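You operate a simulated robot arm through the tools that you are given. There is no shell and no other tool. Be economical: measure what you need, move in short steps, check, and stop when the job is done.

Carry out the task below with a simulated two-armed robot. There is one attempt and no reset: what you move stays moved.

Task
Switch the upper hot plate off, let the beaker cool below 45 degrees, then move it to the cork mat.
Fine: dial back to 0; read the probe, then raise it. Set down upright: beaker.

The check looks at the end state, three seconds after you hand in, the way a careful person would. Anything else that was tipped, shoved, dropped, spilled or broken makes it a failure.

Robot
Two 6-joint arms with two-finger parallel grippers on one trunk, on a base that drives. Base frame: it is fixed to the floor where the robot stands at the start and does not move with it; the origin is under the middle of the robot, x ahead of it, y to its left, z up; the surface under the hand at the start is at about z = 0.8. Lengths are in m, angles in degrees, forces in N, time in s.
The left shoulder is at the start at [0.05, 0.17, 1.11], the right one opposite. Each reaches about 1.092 m from its shoulder. Places, roughly: lower dial [0.7, 0.3, 0.8]; lower red switch [0.7, 0, 0.8]; probe clamp [1, 0.4, 1.2]; small white mat (10x10x2 cm) [0.6, 0.1, 0.8]; top of the small cork mat [0.6, 0.5, 0.8]; upper dial [0.7, 0.3, 1]; upper red switch [0.7, 0.2, 1]. Payload 1.57 kg a hand.
Tool frame (each hand has its own): the origin (TCP) lies between the finger pads and is the grasp point; the fingertips stand 0.03 m ahead of it; z points along the fingers, y is the line along which they close. Largest opening 0.08 m; finger width 0.017, thickness 0.012; the body of the gripper, 0.04 by 0.082 m, starts 0.08 m behind the TCP.
Orientation is told as [roll, pitch, yaw] about the base's x, y, z axes, in that order, counted from this pose: with the fingers straight down and closing along the base's y, the tool's x points along the base's -x, its y along +y and its z along -z.

Tools
- The arms move only by the tool drive_tool. It takes "left_commands", "right_commands" or both (then of equal length, played together; a hand with none holds still); each is a list of rows, each a list of 7 numbers: the turn, a rotation vector about the tool's x, y, z in rad, then the shift along the tool's x, y, z in m, then the gripper command, from -1 (shut) to 1 (fully open), values between in proportion. In form: [[wx, wy, wz, dx, dy, dz, jaw], ...]. A call has 1 to 8 rows; each row shifts and turns the commanded pose from where the row before left it, along the tool's axes as they then stand. Rows are played at 5 a second. More than 0.05 m and 8.6 degrees between two rows, or a gripper value outside its range, and nothing of the call is played. Where a pose cannot be reached the arm comes as near as it can. A force on the tool above 90 N (or 10 N above the force at the start of the call, whichever is more), or a blocked arm, ends the call early, and 0.2 s more pass. The fingers move at their own pace (about 0.072 m/s each) and stop on an object; they squeeze with about 27 N. The grip force told is the motor's: it shows also when the fingers shut on nothing. Time passes only in rows, and 0.2 s behind the last, so rows that do not move let the fingers close. The reply holds the time, the measured pose of the TCP, the force on the tool along the base axes, the opening and the grip force, in the units named above and with some noise, with the torque about the TCP (base axes, N m) and any sound that the robot's microphone picked up, and new pictures: "show" is both (left out), scene, wrist or none (wrist: the cameras of the hands that moved).
- Cameras (640 x 400 px; columns grow to the right, rows downward): "scene" is now at [0.0307, 0.042, 1.6872]; the picture's right is [0.53, -0.85, 0.00], its down [-0.57, -0.36, -0.74] and it looks along [0.63, 0.39, -0.67] (base axes); focal length 282 px, centre (320, 200). "left" rides on the left gripper at [0.072, 0.007, -0.122] in its tool frame; the picture's right is [-0.09, 1.00, 0.00], its down [-0.84, -0.08, -0.54] and it looks along [-0.54, -0.05, 0.84] (tool axes); focal length 238 px, centre (320, 200). "right" rides on the right gripper at [0.072, -0.007, -0.122] in its tool frame; the picture's right is [0.09, 1.00, 0.00], its down [-0.84, 0.08, -0.54] and it looks along [-0.54, 0.05, 0.84] (tool axes); focal length 238 px, centre (320, 200). There is no depth. A picture from a camera that has moved, and an enlarged one, comes with that camera's place and axes in the base frame and with its lens.
- lift_body(by): slides the trunk up (or, below 0, down) by that many m; the arms and the scene camera ride with it, the base frame stays. It gives what a move gives, with no picture.
- roll_base(legs): drives the robot by 1 to 6 legs, each [ahead, left, turn to the left] in m, m and degrees, along the robot's own axes; the way and the turn of a leg run together, so that a leg with both is an arc; at most 1.5 m and 180 degrees a leg. The arms and the cameras ride along, it lands a little off, and it stops where it bumps. It gives what a move gives, and a new picture of the scene camera.
- pan_tilt(pan, tilt): turns the head with the scene camera to pan (to the left, within 86 degrees either way) and tilt (down, from -29 to 69), counted from straight ahead of the robot. It gives what a move gives, and a new picture of the scene camera.
- close_up(camera, box): a new picture of the part [left, top, right, bottom] of that camera's present view, enlarged. No time passes.
- close_job(): hands the job in; it is judged then, once.

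Work in short steps. Places have to be worked out from the pictures, the camera data and where the tool is seen: move nearer, look again, correct. Check each grasp and each placing, and mend what went wrong. You have 120 turns and 260 pictures in all, those below and enlarged ones among them. Open the grippers and draw the arms clear of the work before you hand the job in, unless the task says otherwise; then end with one line.

The tools are called after ">>>" by a JSON object that holds its "op" and its "data". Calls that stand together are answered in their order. drive_tool: Moves the arms, as the interface text tells. Its arguments: {"type":"object","properties":{"left_commands":{"type":"array","items":{"type":"array","items":{"type":"number"}}},"right_commands":{"type":"array","items":{"type":"array","items":{"type":"number"}}},"show":{"type":"string","enum":["both","scene","wrist","none"]}},"required":[]} The other tools are called the same way: lift_body (by) slides the trunk up or down; roll_base (legs) drives the base; pan_tilt (pan, tilt) turns the head that bears the scene camera; close_up (camera, box) takes an enlarged picture of a part of a camera's view; close_job () hands the job in.

At the start:

```text
time_s: 0.0
left_tcp_pos: [0.5117, 0.5966, 0.9998]
left_tcp_rot: [0.0, 0.0, 0.0]
left_contact_force: [-0.3, 0.4, -0.4]
left_torque: [0.0, -0.01, -0.01]
left_finger_gap: 0.08
left_grip_force: 0.0
right_tcp_pos: [0.6546, -0.0322, 0.9991]
right_tcp_rot: [0.1, 0.0, 0.0]
right_contact_force: [0.0, 0.1, 0.4]
right_torque: [0.0, -0.01, 0.0]
right_finger_gap: 0.08
right_grip_force: 0.2
trunk travel left (down, up): [-0.725, 0.245]
robot x, y, heading: [-0.0013, -0.0005, 0.1]
head pan, tilt: [32.0, 42.4]
```

scene: 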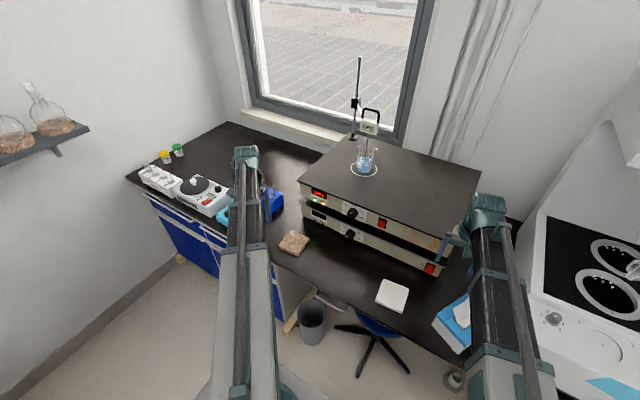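
right: 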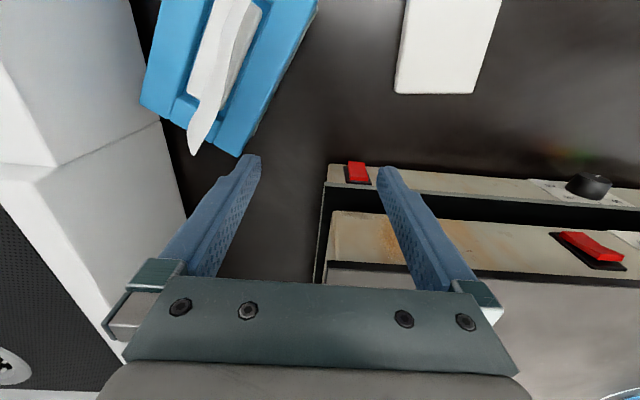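
left: 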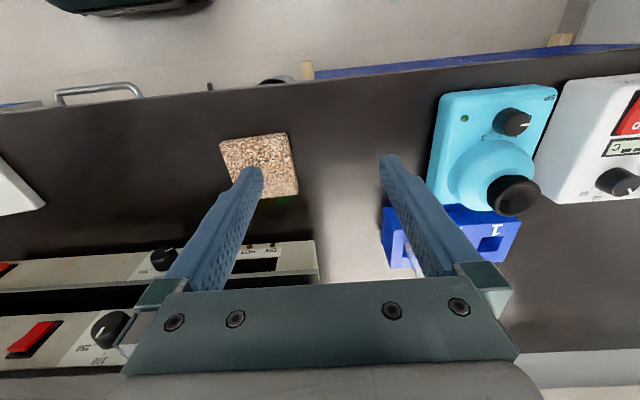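

The scene shows two stacked hot plates, with the beaker and probe on the top one. I'll look closer at the dials and the beaker first.

>>> {"op": "close_up", "data": {"camera": "scene", "box": [290, 170, 450, 270]}}

>>> {"op": "close_up", "data": {"camera": "scene", "box": [310, 90, 438, 190]}}

```text
4.00 times, centred on (370, 220) of scene
camera zoom: at [0.0307, 0.042, 1.6872], right [0.53, -0.85, 0.0], down [-0.57, -0.36, -0.74], along [0.63, 0.39, -0.67], focal length 1130 px, centre (120, 120)
```

zoom: 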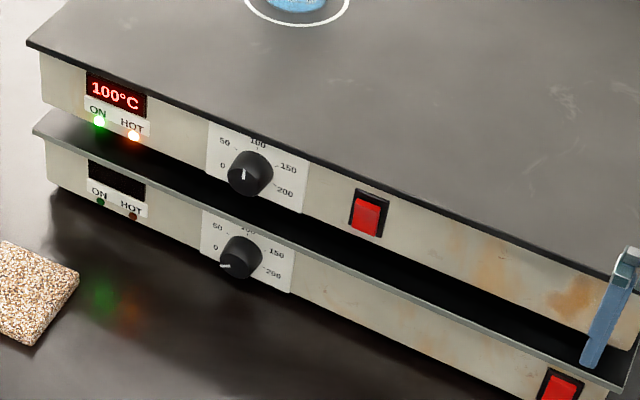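

```text
4.00 times, centred on (374, 140) of scene
camera zoom: at [0.0307, 0.042, 1.6872], right [0.53, -0.85, 0.0], down [-0.57, -0.36, -0.74], along [0.63, 0.39, -0.67], focal length 1130 px, centre (104, 440)
```

zoom: 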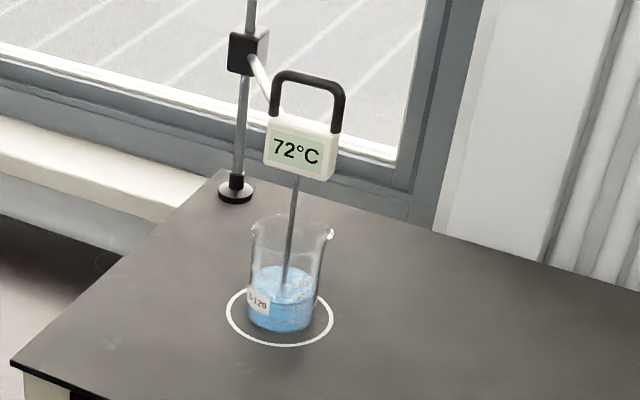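

Display reads 100 °C, probe 72 °C. I put the upper dial near [0.70, 0.317, 0.975] and the upper switch near [0.712, 0.212, 0.968]. I'll turn the left hand so its fingers point forward (+x).

>>> {"op": "drive_tool", "data": {"left_commands": [[0, -0.15, 0, 0, 0, 0, 1], [0, -0.15, 0, 0, 0, 0, 1], [0, -0.15, 0, 0, 0, 0, 1], [0, -0.15, 0, 0, 0, 0, 1], [0, -0.15, 0, 0, 0, 0, 1], [0, -0.15, 0, 0, 0, 0, 1], [0, -0.15, 0, 0, 0, 0, 1], [0, -0.15, 0, 0, 0, 0, 1]], "show": "none"}}

>>> {"op": "drive_tool", "data": {"left_commands": [[0, -0.1236, 0, 0, 0, 0, 1], [0, -0.1236, 0, 0, 0, 0, 1], [0, -0.1236, 0, 0, 0, 0, 1], [0, 0, 0, 0, -0.04, 0, 1], [0, 0, 0, 0, -0.05, 0, 1], [0, 0, 0, 0, -0.05, 0, 1], [0, 0, 0, 0, -0.05, 0, 1], [0, 0, 0, 0, -0.05, 0, 1]]}}

```text
time_s: 1.8
left_tcp_pos: [0.5109, 0.5969, 1.14]
left_tcp_rot: [0.1, -68.8, 0.0]
left_contact_force: [0.2, -0.5, -0.1]
left_torque: [-0.02, 0.02, 0.02]
left_finger_gap: 0.0801
left_grip_force: 0.0
left hand out of reach, approached as far as the arm can: row 2, 3, 4, 5, 6, 7, 8
right_tcp_pos: [0.6553, -0.033, 1.0006]
right_tcp_rot: [0.1, 0.0, 0.0]
right_contact_force: [-0.2, 0.2, -0.4]
right_torque: [-0.01, 0.01, 0.01]
right_finger_gap: 0.0798
right_grip_force: 0.0
trunk travel left (down, up): [-0.725, 0.245]
robot x, y, heading: [0.0007, 0.0014, 0.0]
head pan, tilt: [32.0, 42.4]
```

```text
time_s: 3.6
left_tcp_pos: [0.5855, 0.4289, 1.2201]
left_tcp_rot: [10.3, -90.0, -10.4]
left_contact_force: [0.0, 0.3, -0.7]
left_torque: [-0.02, 0.04, -0.01]
left_finger_gap: 0.0799
left_grip_force: 0.1
left hand out of reach, approached as far as the arm can: row 1, 2, 3, 5, 6, 7, 8
right_tcp_pos: [0.655, -0.0319, 1.0001]
right_tcp_rot: [0.1, 0.0, 0.0]
right_contact_force: [0.1, 0.8, 0.1]
right_torque: [-0.02, 0.0, -0.01]
right_finger_gap: 0.08
right_grip_force: 0.0
trunk travel left (down, up): [-0.725, 0.245]
robot x, y, heading: [0.0025, 0.0008, -0.0]
head pan, tilt: [32.0, 42.4]
camera scene: at [0.031, 0.0417, 1.6872], right [0.53, -0.85, 0.0], down [-0.57, -0.36, -0.74], along [0.63, 0.39, -0.67], focal length 282 px, centre (320, 200)
camera left: at [0.4631, 0.4349, 1.1482], right [0.0, 1.0, 0.09], down [-0.54, -0.08, 0.84], along [0.84, -0.05, 0.54], focal length 238 px, centre (320, 200)
```

scene: 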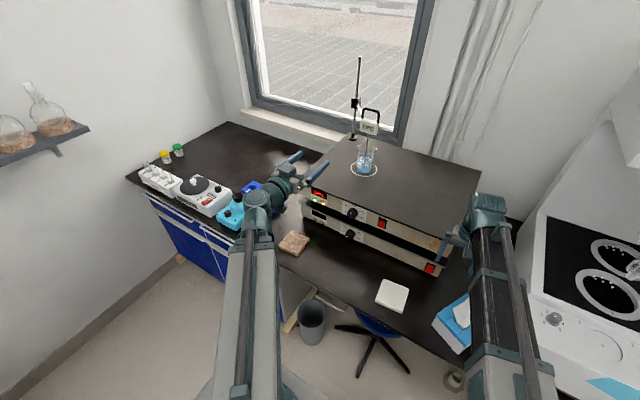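
left: 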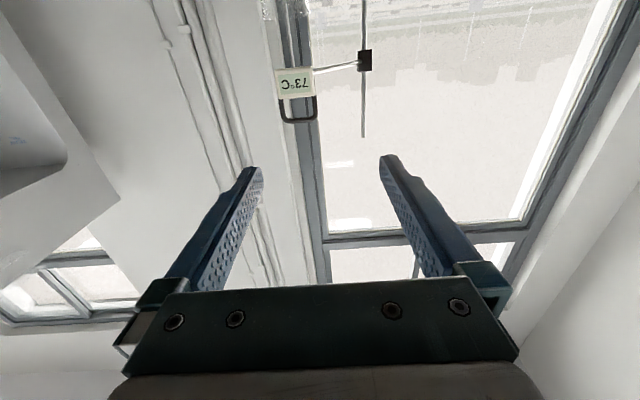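

The arm is too folded to point forward this close in, and the probe now reads 73 °C. I'll back the base off 0.2 m for more room.

>>> {"op": "roll_base", "data": {"legs": [[-0.22, 0, 0]]}}

```text
time_s: 5.3
left_tcp_pos: [0.3674, 0.4275, 1.2199]
left_tcp_rot: [170.8, -90.0, -170.8]
left_contact_force: [0.0, 0.3, -0.2]
left_torque: [0.02, -0.01, 0.02]
left_finger_gap: 0.0799
left_grip_force: 0.0
right_tcp_pos: [0.4367, -0.033, 1.0006]
right_tcp_rot: [0.1, -0.1, -0.1]
right_contact_force: [-0.2, 0.3, 0.3]
right_torque: [-0.01, -0.02, 0.01]
right_finger_gap: 0.0799
right_grip_force: 0.0
trunk travel left (down, up): [-0.725, 0.245]
robot x, y, heading: [-0.2116, -0.0002, 0.3]
head pan, tilt: [32.0, 42.4]
camera scene: at [-0.1866, 0.0421, 1.6872], right [0.53, -0.85, 0.0], down [-0.57, -0.36, -0.74], along [0.63, 0.39, -0.67], focal length 282 px, centre (320, 200)
```

scene: 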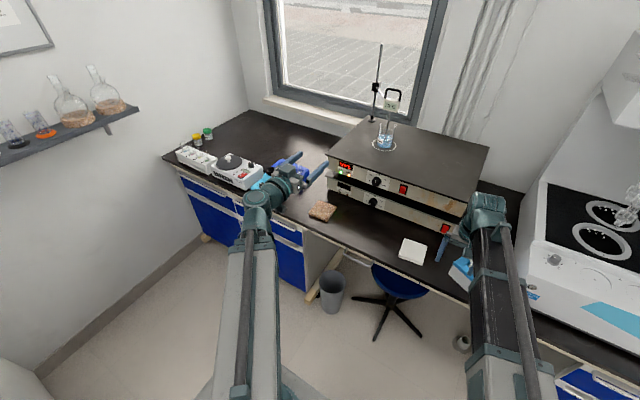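

Now I'll bring the left hand in front of the upper dial, at about [0.57, 0.317, 0.975].

>>> {"op": "drive_tool", "data": {"left_commands": [[0, 0, 0, 0.035, -0.0157, 0.029, 1], [0, 0, 0, 0.035, -0.0157, 0.029, 1], [0, 0, 0, 0.035, -0.0157, 0.029, 1], [0, 0, 0, 0.035, -0.0157, 0.029, 1], [0, 0, 0, 0.035, -0.0157, 0.029, 1], [0, 0, 0, 0.035, -0.0157, 0.029, 1], [0, 0, 0, 0.035, -0.0157, 0.029, 1]]}}

```text
time_s: 6.9
left_tcp_pos: [0.5732, 0.3183, 1.2186]
left_tcp_rot: [-0.2, -89.9, 0.1]
left_contact_force: [1.0, -0.1, -0.5]
left_torque: [0.0, -0.02, -0.04]
left_finger_gap: 0.08
left_grip_force: 0.0
left hand out of reach, approached as far as the arm can: row 1, 2, 3, 4, 5, 6, 7
right_tcp_pos: [0.438, -0.0327, 0.9999]
right_tcp_rot: [0.2, 0.0, -0.1]
right_contact_force: [-0.2, 0.8, 0.1]
right_torque: [-0.01, -0.02, 0.01]
right_finger_gap: 0.0798
right_grip_force: 0.0
trunk travel left (down, up): [-0.725, 0.245]
robot x, y, heading: [-0.215, -0.001, 0.0]
head pan, tilt: [32.0, 42.4]
camera scene: at [-0.185, 0.0419, 1.6871], right [0.53, -0.85, 0.0], down [-0.57, -0.36, -0.74], along [0.63, 0.39, -0.67], focal length 282 px, centre (320, 200)
camera left: at [0.4505, 0.3242, 1.1478], right [0.0, 1.0, 0.09], down [-0.54, -0.08, 0.84], along [0.84, -0.05, 0.54], focal length 238 px, centre (320, 200)
```

scene: 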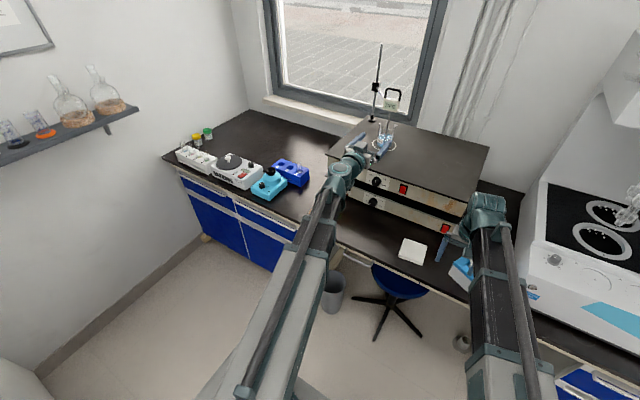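
left: 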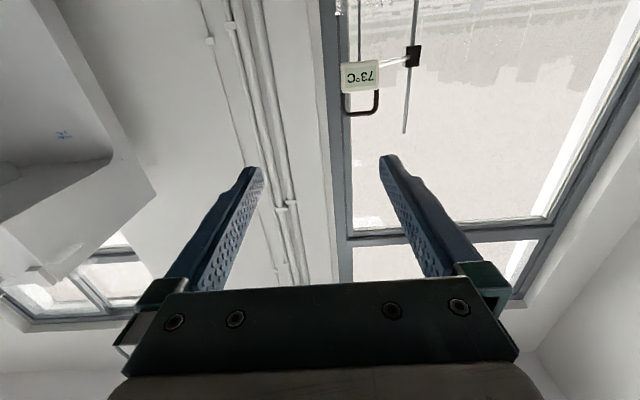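

The forward-pointing hand bottoms out about 0.11 m above the shoulder, so I'll lower the trunk. First I'll raise the right hand so it won't come down on the bench.

>>> {"op": "drive_tool", "data": {"right_commands": [[0, 0, 0, 0, 0, -0.05, 1], [0, 0, 0, 0, 0, -0.05, 1], [0, 0, 0, 0, 0, -0.05, 1], [0, 0, 0, 0, 0, -0.05, 1], [0, 0, 0, 0, 0, -0.05, 1], [0, 0, 0, 0, 0, -0.05, 1]], "show": "none"}}

>>> {"op": "lift_body", "data": {"by": -0.24}}

>>> {"op": "drive_tool", "data": {"left_commands": [[0, 0, 0, 0, 0, 0, 1]]}}

```text
time_s: 8.3
left_tcp_pos: [0.5736, 0.3188, 1.219]
left_tcp_rot: [-1.0, -89.8, 0.7]
left_contact_force: [0.9, 0.0, 0.7]
left_torque: [0.02, 0.02, -0.01]
left_finger_gap: 0.08
left_grip_force: 0.2
right_tcp_pos: [0.4392, -0.0331, 1.0]
right_tcp_rot: [0.2, 0.0, -0.1]
right_contact_force: [0.0, 0.0, 0.0]
right_torque: [-0.02, -0.01, -0.03]
right_finger_gap: 0.0801
right_grip_force: 0.0
right hand out of reach, approached as far as the arm can: row 1, 2, 3, 4, 5, 6
trunk travel left (down, up): [-0.725, 0.245]
robot x, y, heading: [-0.218, 0.0009, 0.0]
head pan, tilt: [32.0, 42.4]
```

```text
time_s: 10.8
left_tcp_pos: [0.5727, 0.3174, 0.9795]
left_tcp_rot: [-0.1, -89.7, -0.1]
left_contact_force: [0.4, 0.4, -0.1]
left_torque: [-0.03, 0.03, 0.03]
left_finger_gap: 0.08
left_grip_force: 0.1
right_tcp_pos: [0.4386, -0.0343, 0.7597]
right_tcp_rot: [0.0, 0.0, -0.1]
right_contact_force: [0.5, -0.3, 0.1]
right_torque: [0.01, 0.01, -0.01]
right_finger_gap: 0.0799
right_grip_force: 0.0
trunk travel left (down, up): [-0.485, 0.485]
robot x, y, heading: [-0.2152, -0.0026, 0.0]
head pan, tilt: [32.0, 42.4]
```

```text
time_s: 11.2
left_tcp_pos: [0.5715, 0.3173, 0.9789]
left_tcp_rot: [-1.1, -89.8, 1.0]
left_contact_force: [0.3, -0.2, 0.1]
left_torque: [-0.02, -0.04, 0.01]
left_finger_gap: 0.0798
left_grip_force: 0.1
right_tcp_pos: [0.4385, -0.0329, 0.7602]
right_tcp_rot: [0.1, 0.0, -0.1]
right_contact_force: [0.1, 0.2, 0.0]
right_torque: [0.0, -0.02, -0.04]
right_finger_gap: 0.08
right_grip_force: 0.1
trunk travel left (down, up): [-0.485, 0.485]
robot x, y, heading: [-0.2126, 0.0016, -0.1]
head pan, tilt: [32.0, 42.4]
camera scene: at [-0.1854, 0.0421, 1.4472], right [0.53, -0.85, 0.0], down [-0.57, -0.36, -0.74], along [0.63, 0.39, -0.67], focal length 282 px, centre (320, 200)
camera left: at [0.4497, 0.3245, 0.908], right [0.0, 1.0, 0.09], down [-0.54, -0.08, 0.84], along [0.84, -0.05, 0.54], focal length 238 px, centre (320, 200)
```

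scene: 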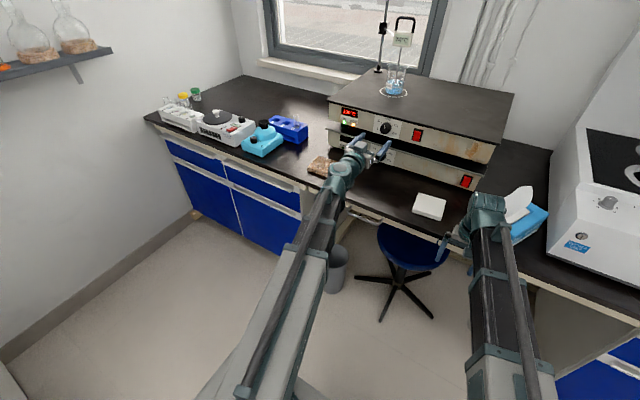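
left: 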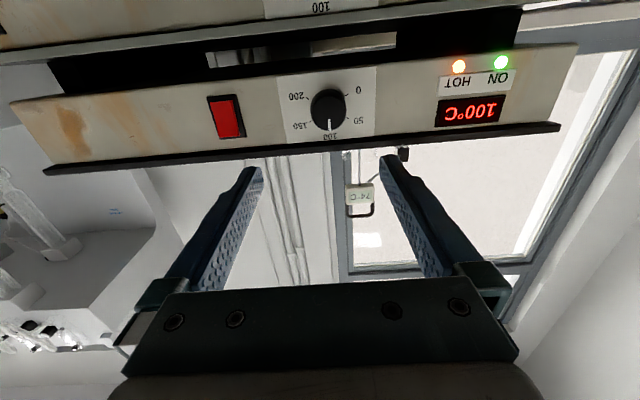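

The left camera now sees the upper panel upside down. A close-up of the dial will give me its angle and place.

>>> {"op": "close_up", "data": {"camera": "left", "box": [200, 60, 392, 180]}}

```text
3.33 times, centred on (296, 120) of left
camera zoom: at [0.4497, 0.3245, 0.908], right [0.0, 1.0, 0.09], down [-0.54, -0.08, 0.84], along [0.84, -0.05, 0.54], focal length 794 px, centre (400, 467)
```

zoom: 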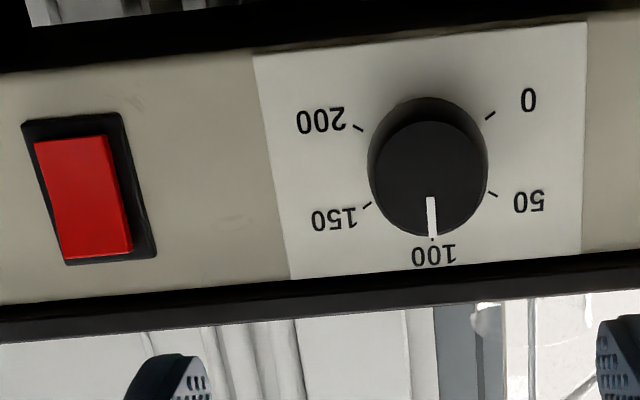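

The ticks are 60° apart and the dial points to 100, so it needs −120° to reach 0. I put the knob at about y 0.325, z 0.965, face at x≈0.694, diameter ~0.037. I'll turn it in two 60° strokes, starting by lining up with a +30° pre-roll.

>>> {"op": "lift_body", "data": {"by": -0.014}}

>>> {"op": "drive_tool", "data": {"left_commands": [[0, 0, 0, 0, 0.008, 0.03, 1], [0, 0, 0.131, 0, 0, 0, 0.6], [0, 0, 0.131, 0, 0, 0, 0.6], [0, 0, 0.131, 0, 0, 0, 0.6], [0, 0, 0.131, 0, 0, 0, 0.6], [0, 0, 0, 0, 0, 0.02, 0.6]]}}

```text
time_s: 11.8
left_tcp_pos: [0.5726, 0.3163, 0.9642]
left_tcp_rot: [0.1, -89.8, -0.2]
left_contact_force: [-0.6, -0.1, 0.7]
left_torque: [0.02, 0.03, -0.02]
left_finger_gap: 0.0799
left_grip_force: 0.1
right_tcp_pos: [0.4387, -0.0327, 0.7453]
right_tcp_rot: [0.2, 0.0, 0.0]
right_contact_force: [0.2, -0.2, 0.5]
right_torque: [0.0, 0.03, 0.0]
right_finger_gap: 0.0799
right_grip_force: 0.0
trunk travel left (down, up): [-0.471, 0.499]
robot x, y, heading: [-0.2156, 0.0014, 0.1]
head pan, tilt: [32.0, 42.4]
```

```text
time_s: 13.2
left_tcp_pos: [0.6199, 0.3272, 0.9662]
left_tcp_rot: [89.8, -59.8, -90.0]
left_contact_force: [-0.3, -0.1, 1.3]
left_torque: [0.0, 0.02, 0.03]
left_finger_gap: 0.0639
left_grip_force: 0.0
right_tcp_pos: [0.4392, -0.0317, 0.7452]
right_tcp_rot: [0.1, 0.0, -0.2]
right_contact_force: [-0.1, 1.3, -0.7]
right_torque: [0.01, 0.02, -0.02]
right_finger_gap: 0.0799
right_grip_force: 0.1
trunk travel left (down, up): [-0.471, 0.499]
robot x, y, heading: [-0.2173, 0.0022, -0.3]
head pan, tilt: [32.0, 42.4]
camera scene: at [-0.1855, 0.0421, 1.4332], right [0.53, -0.85, 0.0], down [-0.57, -0.36, -0.74], along [0.63, 0.39, -0.67], focal length 282 px, centre (320, 200)
camera left: at [0.4989, 0.3678, 0.9072], right [0.0, 0.81, 0.58], down [-0.54, -0.49, 0.69], along [0.84, -0.32, 0.44], focal length 238 px, centre (320, 200)
```

scene: 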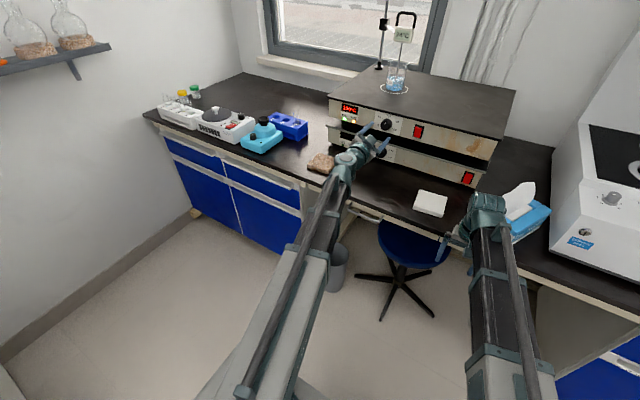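
left: 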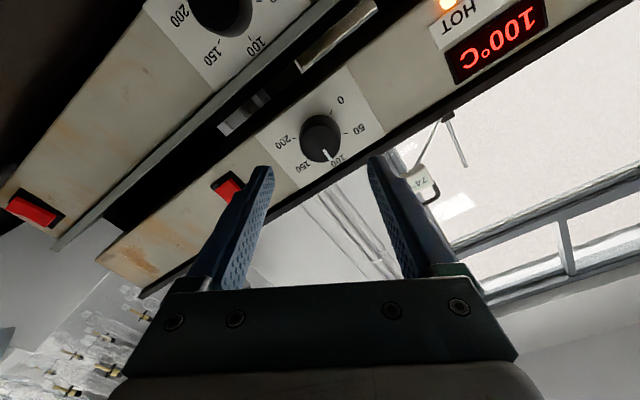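

The knob looks well centred between the fingers. A quick enlarged look will check the offset along the pads.

>>> {"op": "close_up", "data": {"camera": "left", "box": [240, 80, 400, 180]}}

```text
4.00 times, centred on (320, 130) of left
camera zoom: at [0.4989, 0.3678, 0.9072], right [0.0, 0.81, 0.58], down [-0.54, -0.49, 0.69], along [0.84, -0.32, 0.44], focal length 953 px, centre (320, 480)
```

zoom: 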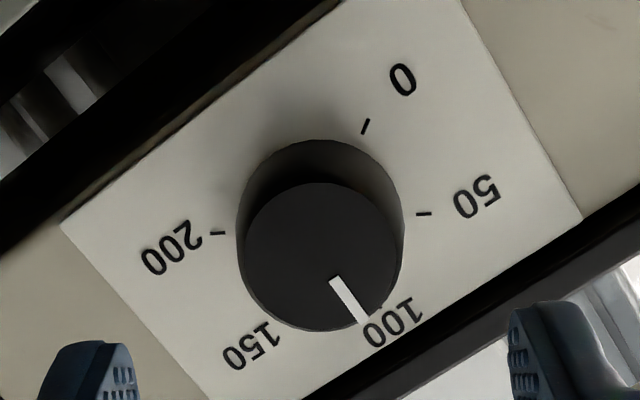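

The knob is centred, with its face at x≈0.70 and the panel at ~0.72. I'll advance about 0.06 and close on it.

>>> {"op": "drive_tool", "data": {"left_commands": [[0, 0, 0, 0, 0, 0.03, 0.5], [0, 0, 0, 0, 0, 0.02, 0.5], [0, 0, 0, 0, 0, 0.01, 0.5], [0, 0, 0, 0, 0, 0, -1], [0, 0, 0, 0, 0, 0, -1], [0, 0, 0, 0, 0, 0, -1]], "show": "wrist"}}

```text
time_s: 14.6
left_tcp_pos: [0.6807, 0.3263, 0.9646]
left_tcp_rot: [89.6, -60.0, -89.7]
left_contact_force: [6.1, 6.3, 7.8]
left_torque: [0.01, 0.09, 0.53]
left_finger_gap: 0.0365
left_grip_force: 42.3
right_tcp_pos: [0.438, -0.033, 0.7469]
right_tcp_rot: [0.1, 0.0, 0.0]
right_contact_force: [-0.2, -0.7, -0.2]
right_torque: [-0.01, -0.01, -0.01]
right_finger_gap: 0.0801
right_grip_force: 0.0
trunk travel left (down, up): [-0.471, 0.499]
robot x, y, heading: [-0.2152, -0.003, -0.2]
head pan, tilt: [32.0, 42.4]
camera left: at [0.5587, 0.3677, 0.907], right [0.0, 0.82, 0.58], down [-0.54, -0.49, 0.69], along [0.84, -0.31, 0.44], focal length 238 px, centre (320, 200)
```

left: 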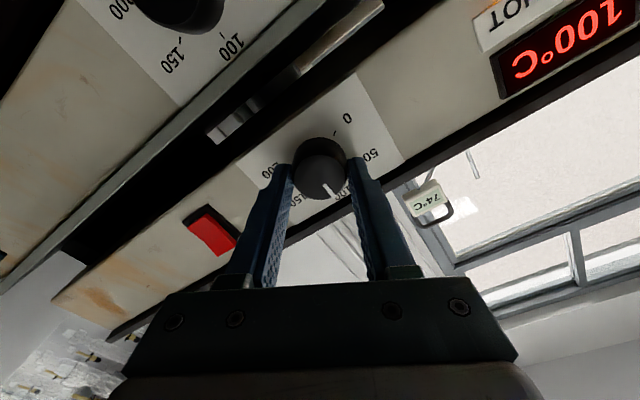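

The knob is gripped with a gap of 0.0365. First stroke: −60° about the tool axis.

>>> {"op": "drive_tool", "data": {"left_commands": [[0, 0, -0.131, 0, 0, 0, -1], [0, 0, -0.131, 0, 0, 0, -1], [0, 0, -0.131, 0, 0, 0, -1], [0, 0, -0.131, 0, 0, 0, -1], [0, 0, -0.131, 0, 0, 0, -1], [0, 0, -0.131, 0, 0, 0, -1], [0, 0, -0.131, 0, 0, 0, -1], [0, 0, -0.131, 0, 0, 0, -1]], "show": "wrist"}}

```text
time_s: 16.4
left_tcp_pos: [0.6807, 0.3299, 0.9643]
left_tcp_rot: [-89.5, -59.8, 89.8]
left_contact_force: [5.4, 22.4, 13.6]
left_torque: [0.03, 0.2, 0.15]
left_finger_gap: 0.0361
left_grip_force: 43.3
right_tcp_pos: [0.4361, -0.0319, 0.7466]
right_tcp_rot: [0.0, -0.1, 0.0]
right_contact_force: [-0.3, -0.2, -0.1]
right_torque: [-0.01, 0.0, 0.0]
right_finger_gap: 0.0801
right_grip_force: 0.0
trunk travel left (down, up): [-0.471, 0.499]
robot x, y, heading: [-0.218, -0.0017, -0.2]
head pan, tilt: [32.0, 42.4]
camera left: at [0.5586, 0.2973, 0.9005], right [0.0, 0.91, -0.42], down [-0.54, 0.35, 0.76], along [0.84, 0.23, 0.49], focal length 238 px, centre (320, 200)
```

left: 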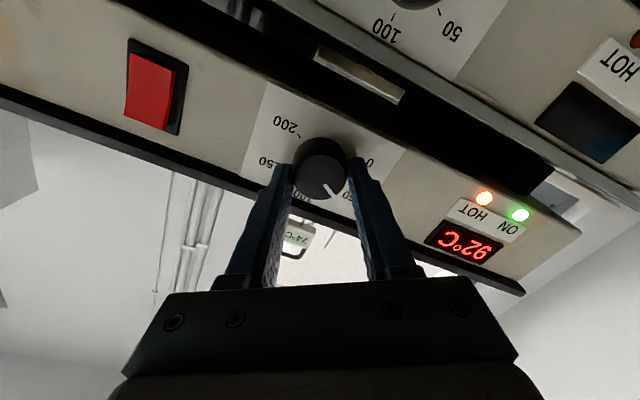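

The knob followed to about 50 and the display is dropping. I'll open slightly and rotate back +60° around the knob to regrip.

>>> {"op": "drive_tool", "data": {"left_commands": [[0, 0, 0, 0, 0, 0, 0.35], [0, 0, 0.15, 0, 0, 0, 0.35], [0, 0, 0.15, 0, 0, 0, 0.35], [0, 0, 0.15, 0, 0, 0, 0.35], [0, 0, 0.15, 0, 0, 0, 0.35], [0, 0, 0.15, 0, 0, 0, 0.35], [0, 0, 0.15, 0, 0, 0, 0.35], [0, 0, 0.147, 0, 0, 0, 0.35]], "show": "wrist"}}

```text
time_s: 18.2
left_tcp_pos: [0.6821, 0.3265, 0.9659]
left_tcp_rot: [89.7, -59.9, -89.8]
left_contact_force: [0.2, -0.1, 0.3]
left_torque: [-0.01, -0.03, -0.04]
left_finger_gap: 0.054
left_grip_force: 0.1
right_tcp_pos: [0.4388, -0.0336, 0.7461]
right_tcp_rot: [0.1, 0.0, -0.1]
right_contact_force: [-0.2, 0.1, 0.4]
right_torque: [0.01, -0.02, 0.05]
right_finger_gap: 0.0801
right_grip_force: 0.0
trunk travel left (down, up): [-0.471, 0.499]
robot x, y, heading: [-0.2168, 0.0027, -0.4]
head pan, tilt: [32.0, 42.4]
camera left: at [0.5594, 0.3677, 0.9071], right [0.0, 0.82, 0.58], down [-0.54, -0.48, 0.69], along [0.84, -0.32, 0.44], focal length 238 px, centre (320, 200)
```

left: 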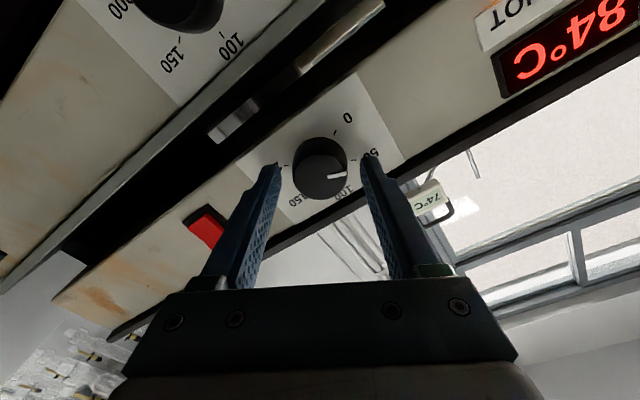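

The mark is near 50. Regrip and start the second stroke.

>>> {"op": "drive_tool", "data": {"left_commands": [[0, 0, 0, 0, 0, 0, -1], [0, 0, 0, 0, 0, 0, -1], [0, 0, -0.14, 0, 0, 0, -1], [0, 0, -0.14, 0, 0, 0, -1], [0, 0, -0.14, 0, 0, 0, -1], [0, 0, -0.14, 0, 0, 0, -1], [0, 0, -0.14, 0, 0, 0, -1], [0, 0, -0.14, 0, 0, 0, -1]], "show": "wrist"}}

>>> {"op": "drive_tool", "data": {"left_commands": [[0, 0, -0.14, 0, 0, 0, -1], [0, 0, -0.07, 0, 0, 0, -1], [0, 0, -0.04, 0, 0, 0, -1]], "show": "wrist"}}

>>> {"op": "close_up", "data": {"camera": "left", "box": [240, 100, 400, 220]}}

```text
time_s: 20.0
left_tcp_pos: [0.6815, 0.3284, 0.9651]
left_tcp_rot: [-89.4, -71.6, 89.4]
left_contact_force: [9.6, 11.9, 15.8]
left_torque: [0.04, -0.23, 0.36]
left_finger_gap: 0.0368
left_grip_force: 43.6
right_tcp_pos: [0.4388, -0.0334, 0.7464]
right_tcp_rot: [0.0, -0.1, 0.0]
right_contact_force: [-1.0, -0.4, 0.8]
right_torque: [0.01, 0.02, -0.03]
right_finger_gap: 0.0798
right_grip_force: 0.0
trunk travel left (down, up): [-0.471, 0.499]
robot x, y, heading: [-0.2168, 0.0002, -0.1]
head pan, tilt: [32.0, 42.4]
camera left: at [0.5592, 0.3116, 0.896], right [0.0, 0.97, -0.23], down [-0.54, 0.19, 0.82], along [0.84, 0.12, 0.53], focal length 238 px, centre (320, 200)
```

left: 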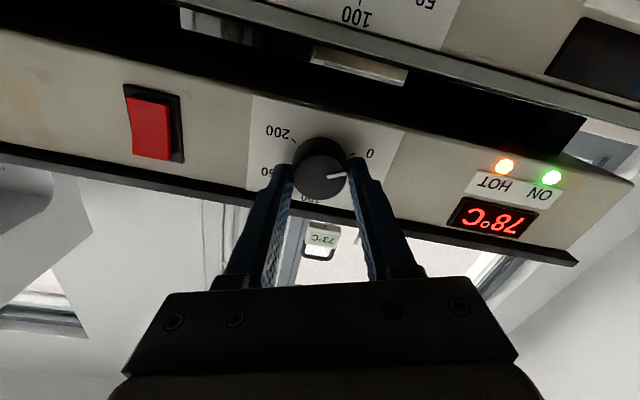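

```text
time_s: 20.8
left_tcp_pos: [0.6816, 0.3284, 0.9644]
left_tcp_rot: [-89.6, -57.4, 89.5]
left_contact_force: [-5.2, 14.4, -5.0]
left_torque: [0.4, 0.03, 0.5]
left_finger_gap: 0.0368
left_grip_force: 43.0
right_tcp_pos: [0.4381, -0.0318, 0.7463]
right_tcp_rot: [0.0, 0.0, 0.0]
right_contact_force: [-0.3, -0.2, 0.4]
right_torque: [0.01, 0.0, -0.03]
right_finger_gap: 0.0802
right_grip_force: 0.1
trunk travel left (down, up): [-0.471, 0.499]
robot x, y, heading: [-0.2166, -0.0005, 0.2]
head pan, tilt: [32.0, 42.4]
camera left: at [0.5587, 0.2949, 0.9012], right [0.0, 0.89, -0.46], down [-0.54, 0.39, 0.75], along [0.84, 0.25, 0.48], focal length 238 px, centre (320, 200)
```

left: 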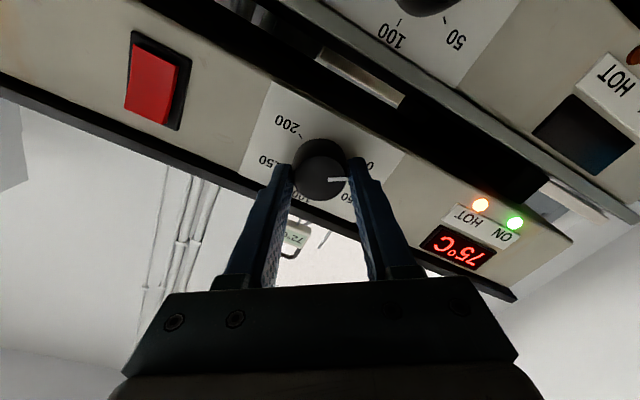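

```text
3.33 times, centred on (320, 160) of left
camera zoom: at [0.5587, 0.2949, 0.9012], right [0.0, 0.89, -0.46], down [-0.54, 0.39, 0.75], along [0.84, 0.25, 0.48], focal length 794 px, centre (320, 333)
```

zoom: 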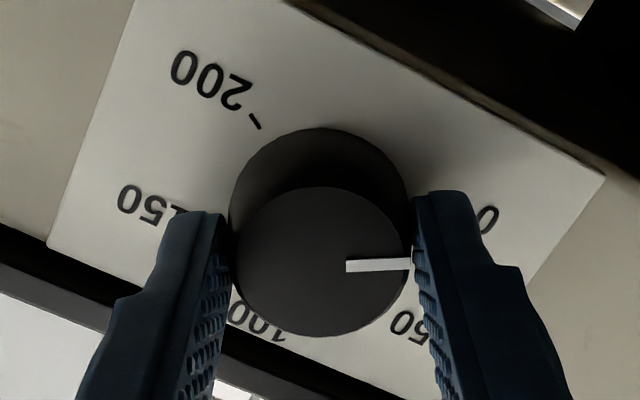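

The last few degrees slipped against the stop, and the mark now points at 0. I'll open and back away, then check the dial and the switch.

>>> {"op": "drive_tool", "data": {"left_commands": [[0, 0, 0, 0, 0, 0, 0.35], [0, 0, 0, 0, 0, 0, 0.35], [0, 0, 0, 0, 0, -0.04, 0.35], [0, 0, 0.14, 0, 0, -0.05, 0.35], [0, 0, 0.14, 0, 0, -0.01, 0.35], [0, 0, 0.14, 0, 0, 0, 0.35], [0, 0, 0.15, 0, 0, 0, 0.35]], "show": "wrist"}}

>>> {"op": "close_up", "data": {"camera": "left", "box": [160, 50, 400, 200]}}

>>> {"op": "close_up", "data": {"camera": "scene", "box": [320, 90, 512, 210]}}

```text
time_s: 22.4
left_tcp_pos: [0.5822, 0.3261, 0.9649]
left_tcp_rot: [56.2, -89.7, -56.4]
left_contact_force: [-0.1, 0.1, -0.8]
left_torque: [0.01, -0.01, -0.01]
left_finger_gap: 0.0539
left_grip_force: 0.1
right_tcp_pos: [0.4383, -0.033, 0.745]
right_tcp_rot: [0.1, 0.1, -0.1]
right_contact_force: [-0.6, 0.0, 0.5]
right_torque: [0.0, 0.0, -0.04]
right_finger_gap: 0.0802
right_grip_force: 0.1
trunk travel left (down, up): [-0.471, 0.499]
robot x, y, heading: [-0.2188, 0.0019, 0.1]
head pan, tilt: [32.0, 42.4]
camera left: at [0.46, 0.333, 0.894], right [0.0, 1.0, 0.1], down [-0.54, -0.08, 0.84], along [0.84, -0.05, 0.54], focal length 238 px, centre (320, 200)
```

left: 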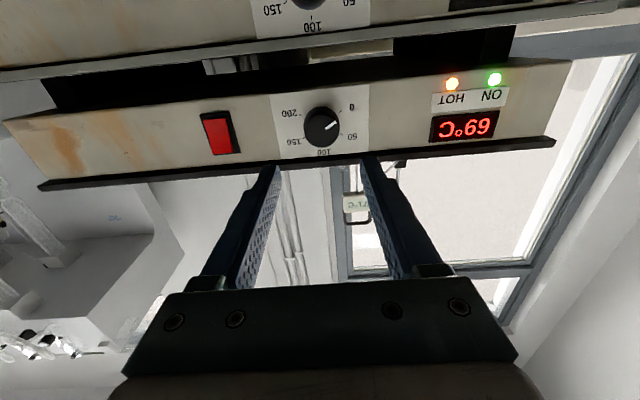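

```text
2.67 times, centred on (280, 125) of left
camera zoom: at [0.46, 0.333, 0.894], right [0.0, 1.0, 0.1], down [-0.54, -0.08, 0.84], along [0.84, -0.05, 0.54], focal length 636 px, centre (427, 400)
```

zoom: 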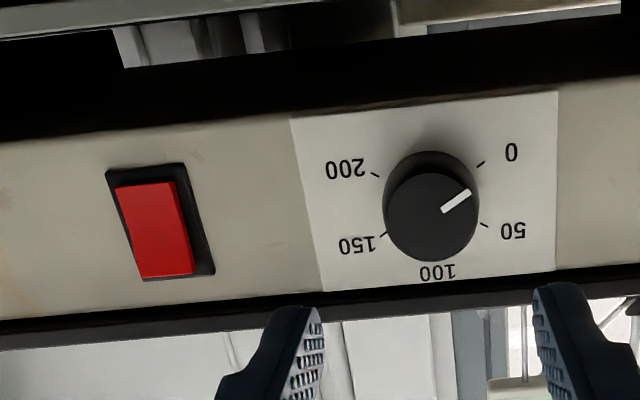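

```text
3.33 times, centred on (416, 150) of scene
camera zoom: at [-0.1854, 0.0421, 1.4332], right [0.53, -0.85, 0.0], down [-0.57, -0.36, -0.74], along [0.63, 0.39, -0.67], focal length 942 px, centre (0, 367)
```

zoom: 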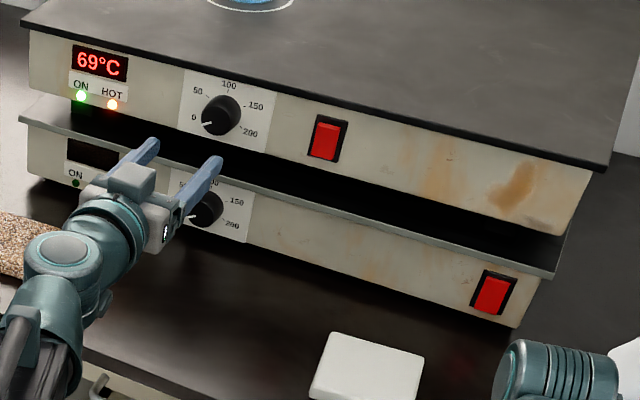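

The dial is at 0 but the ON lamp is still lit, so the red switch should also go off. I'll compare the upper rocker with the lower one, which is off.

>>> {"op": "close_up", "data": {"camera": "scene", "box": [400, 115, 432, 147]}}

>>> {"op": "close_up", "data": {"camera": "scene", "box": [450, 163, 482, 195]}}

>>> {"op": "close_up", "data": {"camera": "left", "box": [190, 100, 254, 164]}}

```text
12.50 times, centred on (416, 131) of scene
camera zoom: at [-0.1854, 0.0421, 1.4332], right [0.53, -0.85, 0.0], down [-0.57, -0.36, -0.74], along [0.63, 0.39, -0.67], focal length 3531 px, centre (-880, 1062)
```

zoom: 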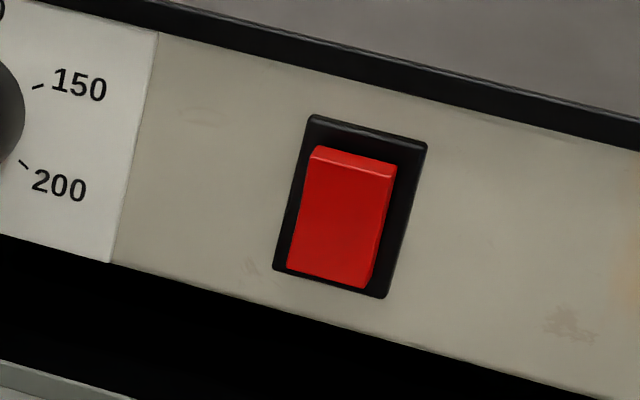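

```text
12.50 times, centred on (466, 179) of scene
camera zoom: at [-0.1854, 0.0421, 1.4332], right [0.53, -0.85, 0.0], down [-0.57, -0.36, -0.74], along [0.63, 0.39, -0.67], focal length 3531 px, centre (-1505, 462)
```

zoom: 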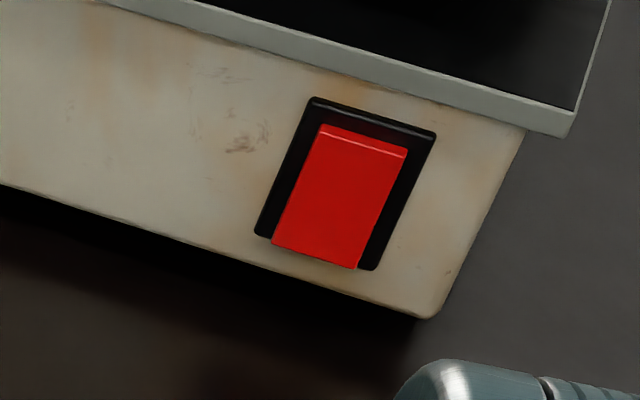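

```text
6.25 times, centred on (222, 132) of left
camera zoom: at [0.46, 0.333, 0.894], right [0.0, 1.0, 0.1], down [-0.54, -0.08, 0.84], along [0.84, -0.05, 0.54], focal length 1490 px, centre (932, 625)
```

zoom: 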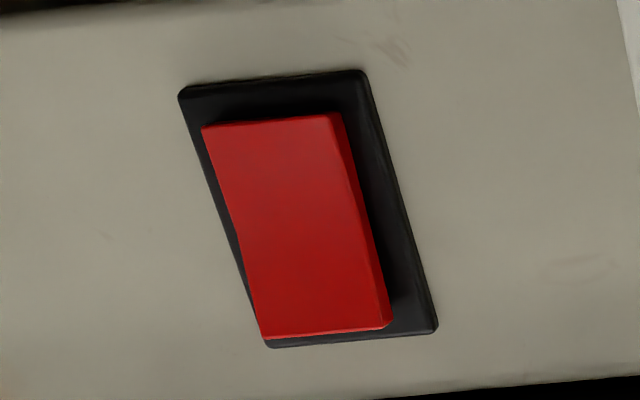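

On = top edge out. The lower, off switch has its top pressed in, so I need to press the top half of the upper rocker. Its centre is ≈[0.72, 0.215, 0.965]. I'll close the fingers and move in front of it at z≈0.979.

>>> {"op": "drive_tool", "data": {"left_commands": [[0, 0, 0, -0.004, -0.037, 0, -1], [0, 0, 0, -0.005, -0.037, 0, -1], [0, 0, 0, -0.005, -0.037, 0, -1], [0, 0, 0, 0, 0, 0.04, -1], [0, 0, 0, 0, 0, 0.03, -1], [0, 0, 0, 0, 0, 0.01, -1]], "show": "both"}}

>>> {"op": "close_up", "data": {"camera": "left", "box": [224, 100, 416, 220]}}

>>> {"op": "close_up", "data": {"camera": "scene", "box": [340, 90, 468, 170]}}

```text
time_s: 23.8
left_tcp_pos: [0.6629, 0.2157, 0.9648]
left_tcp_rot: [20.9, -89.6, -21.0]
left_contact_force: [0.0, 0.5, 0.2]
left_torque: [0.01, -0.02, 0.04]
left_finger_gap: 0.0001
left_grip_force: 21.8
left hand out of reach, approached as far as the arm can: row 2, 3
right_tcp_pos: [0.4379, -0.034, 0.7453]
right_tcp_rot: [0.1, 0.0, -0.2]
right_contact_force: [0.3, -0.7, -0.6]
right_torque: [0.02, -0.04, -0.04]
right_finger_gap: 0.0798
right_grip_force: 0.1
trunk travel left (down, up): [-0.471, 0.499]
robot x, y, heading: [-0.219, 0.0005, 0.0]
head pan, tilt: [32.0, 42.4]
camera scene: at [-0.1853, 0.0421, 1.4332], right [0.53, -0.85, 0.0], down [-0.57, -0.36, -0.74], along [0.63, 0.39, -0.67], focal length 282 px, centre (320, 200)
camera left: at [0.5402, 0.2211, 0.8936], right [0.0, 1.0, 0.09], down [-0.54, -0.08, 0.84], along [0.84, -0.05, 0.53], focal length 238 px, centre (320, 200)
```

scene: 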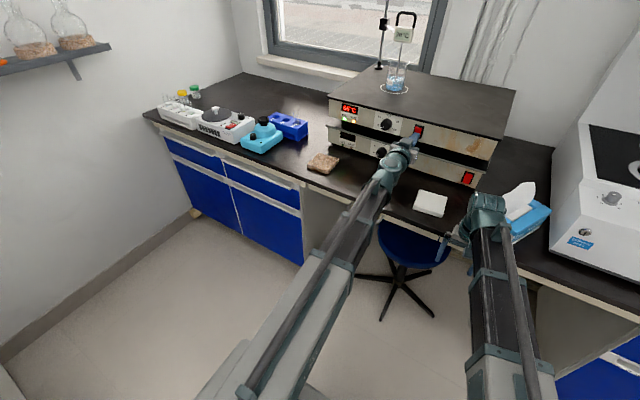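
left: 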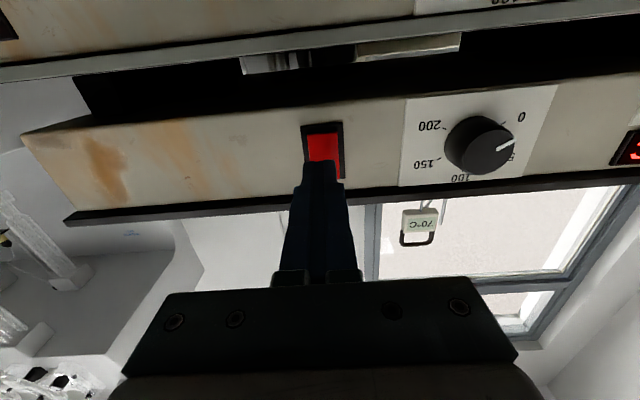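

```text
3.33 times, centred on (320, 160) of left
camera zoom: at [0.5402, 0.2211, 0.8936], right [0.0, 1.0, 0.09], down [-0.54, -0.08, 0.84], along [0.84, -0.05, 0.53], focal length 794 px, centre (320, 333)
```

zoom: 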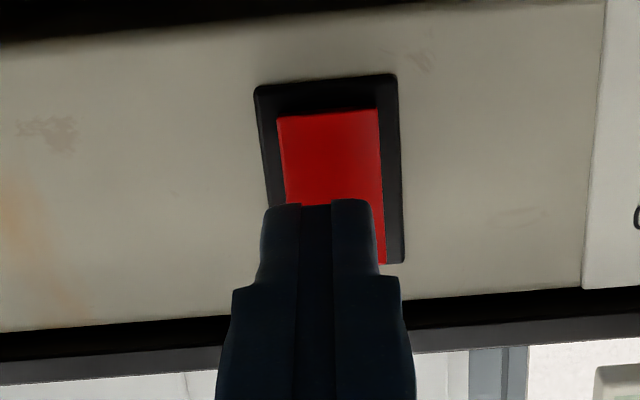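

```text
5.00 times, centred on (404, 130) of scene
camera zoom: at [-0.1853, 0.0421, 1.4332], right [0.53, -0.85, 0.0], down [-0.57, -0.36, -0.74], along [0.63, 0.39, -0.67], focal length 1412 px, centre (-100, 550)
```

zoom: 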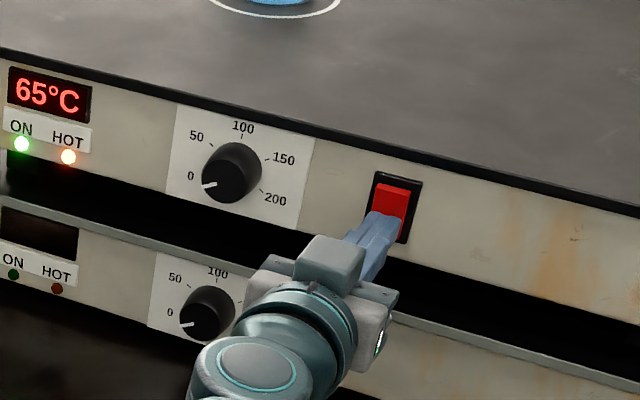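

The fingers line up with the switch but sit at its middle height. I'll raise the trunk 0.014, then push gently.

>>> {"op": "lift_body", "data": {"by": 0.014}}

>>> {"op": "drive_tool", "data": {"left_commands": [[0, 0, 0, 0, 0.002, 0.008, -1], [0, 0, 0, 0, 0, 0.005, -1], [0, 0, 0, 0, 0, 0.004, -1]], "show": "both"}}

>>> {"op": "close_up", "data": {"camera": "scene", "box": [340, 90, 468, 170]}}

```text
time_s: 24.4
left_tcp_pos: [0.6615, 0.2143, 0.9792]
left_tcp_rot: [19.1, -89.5, -19.2]
left_contact_force: [0.0, 0.1, 0.5]
left_torque: [-0.01, 0.01, -0.01]
left_finger_gap: 0.0
left_grip_force: 21.6
right_tcp_pos: [0.4385, -0.0337, 0.7599]
right_tcp_rot: [0.1, -0.1, -0.1]
right_contact_force: [0.3, -0.4, 0.2]
right_torque: [-0.02, -0.04, -0.02]
right_finger_gap: 0.0801
right_grip_force: 0.0
trunk travel left (down, up): [-0.485, 0.485]
robot x, y, heading: [-0.2159, -0.001, -0.2]
head pan, tilt: [32.0, 42.4]
```

```text
time_s: 25.2
left_tcp_pos: [0.6786, 0.2162, 0.9784]
left_tcp_rot: [17.3, -89.7, -17.4]
left_contact_force: [-2.1, 0.0, 1.0]
left_torque: [-0.01, 0.02, 0.0]
left_finger_gap: 0.0002
left_grip_force: 21.2
right_tcp_pos: [0.4375, -0.034, 0.7588]
right_tcp_rot: [0.2, 0.0, -0.1]
right_contact_force: [-0.3, -0.9, -0.1]
right_torque: [-0.01, 0.02, 0.01]
right_finger_gap: 0.08
right_grip_force: 0.2
trunk travel left (down, up): [-0.485, 0.485]
robot x, y, heading: [-0.2171, -0.0018, -0.3]
head pan, tilt: [32.0, 42.4]
camera scene: at [-0.1856, 0.0421, 1.4472], right [0.53, -0.85, 0.0], down [-0.57, -0.36, -0.74], along [0.63, 0.39, -0.67], focal length 282 px, centre (320, 200)
camera left: at [0.5557, 0.2228, 0.9078], right [0.0, 1.0, 0.09], down [-0.54, -0.08, 0.84], along [0.84, -0.05, 0.53], focal length 238 px, centre (320, 200)
```

scene: 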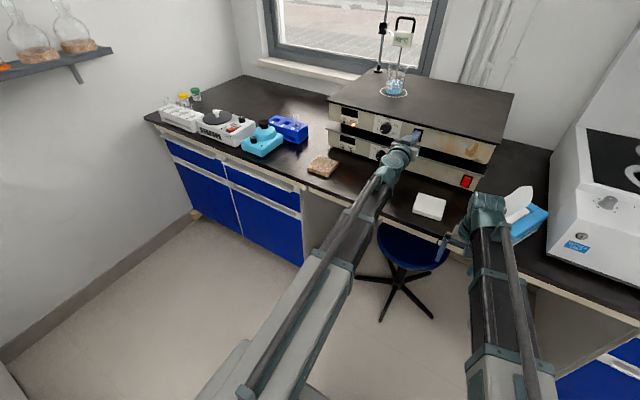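
left: 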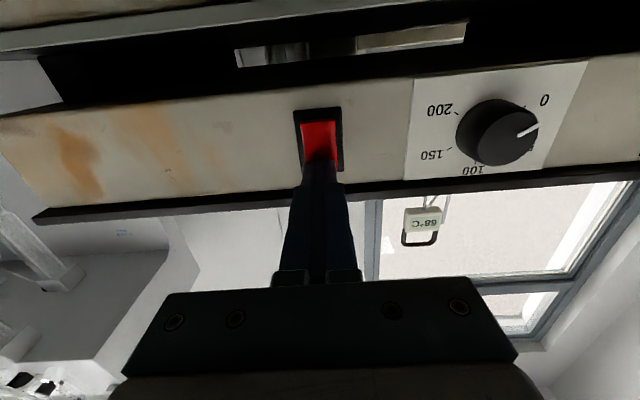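

```text
5.00 times, centred on (404, 130) of scene
camera zoom: at [-0.1856, 0.0421, 1.4472], right [0.53, -0.85, 0.0], down [-0.57, -0.36, -0.74], along [0.63, 0.39, -0.67], focal length 1412 px, centre (-100, 550)
```

zoom: 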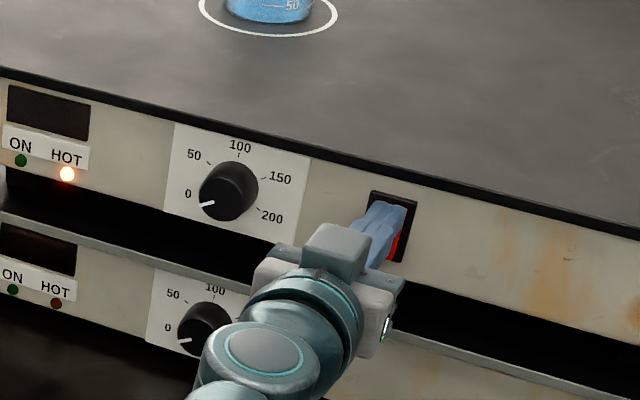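

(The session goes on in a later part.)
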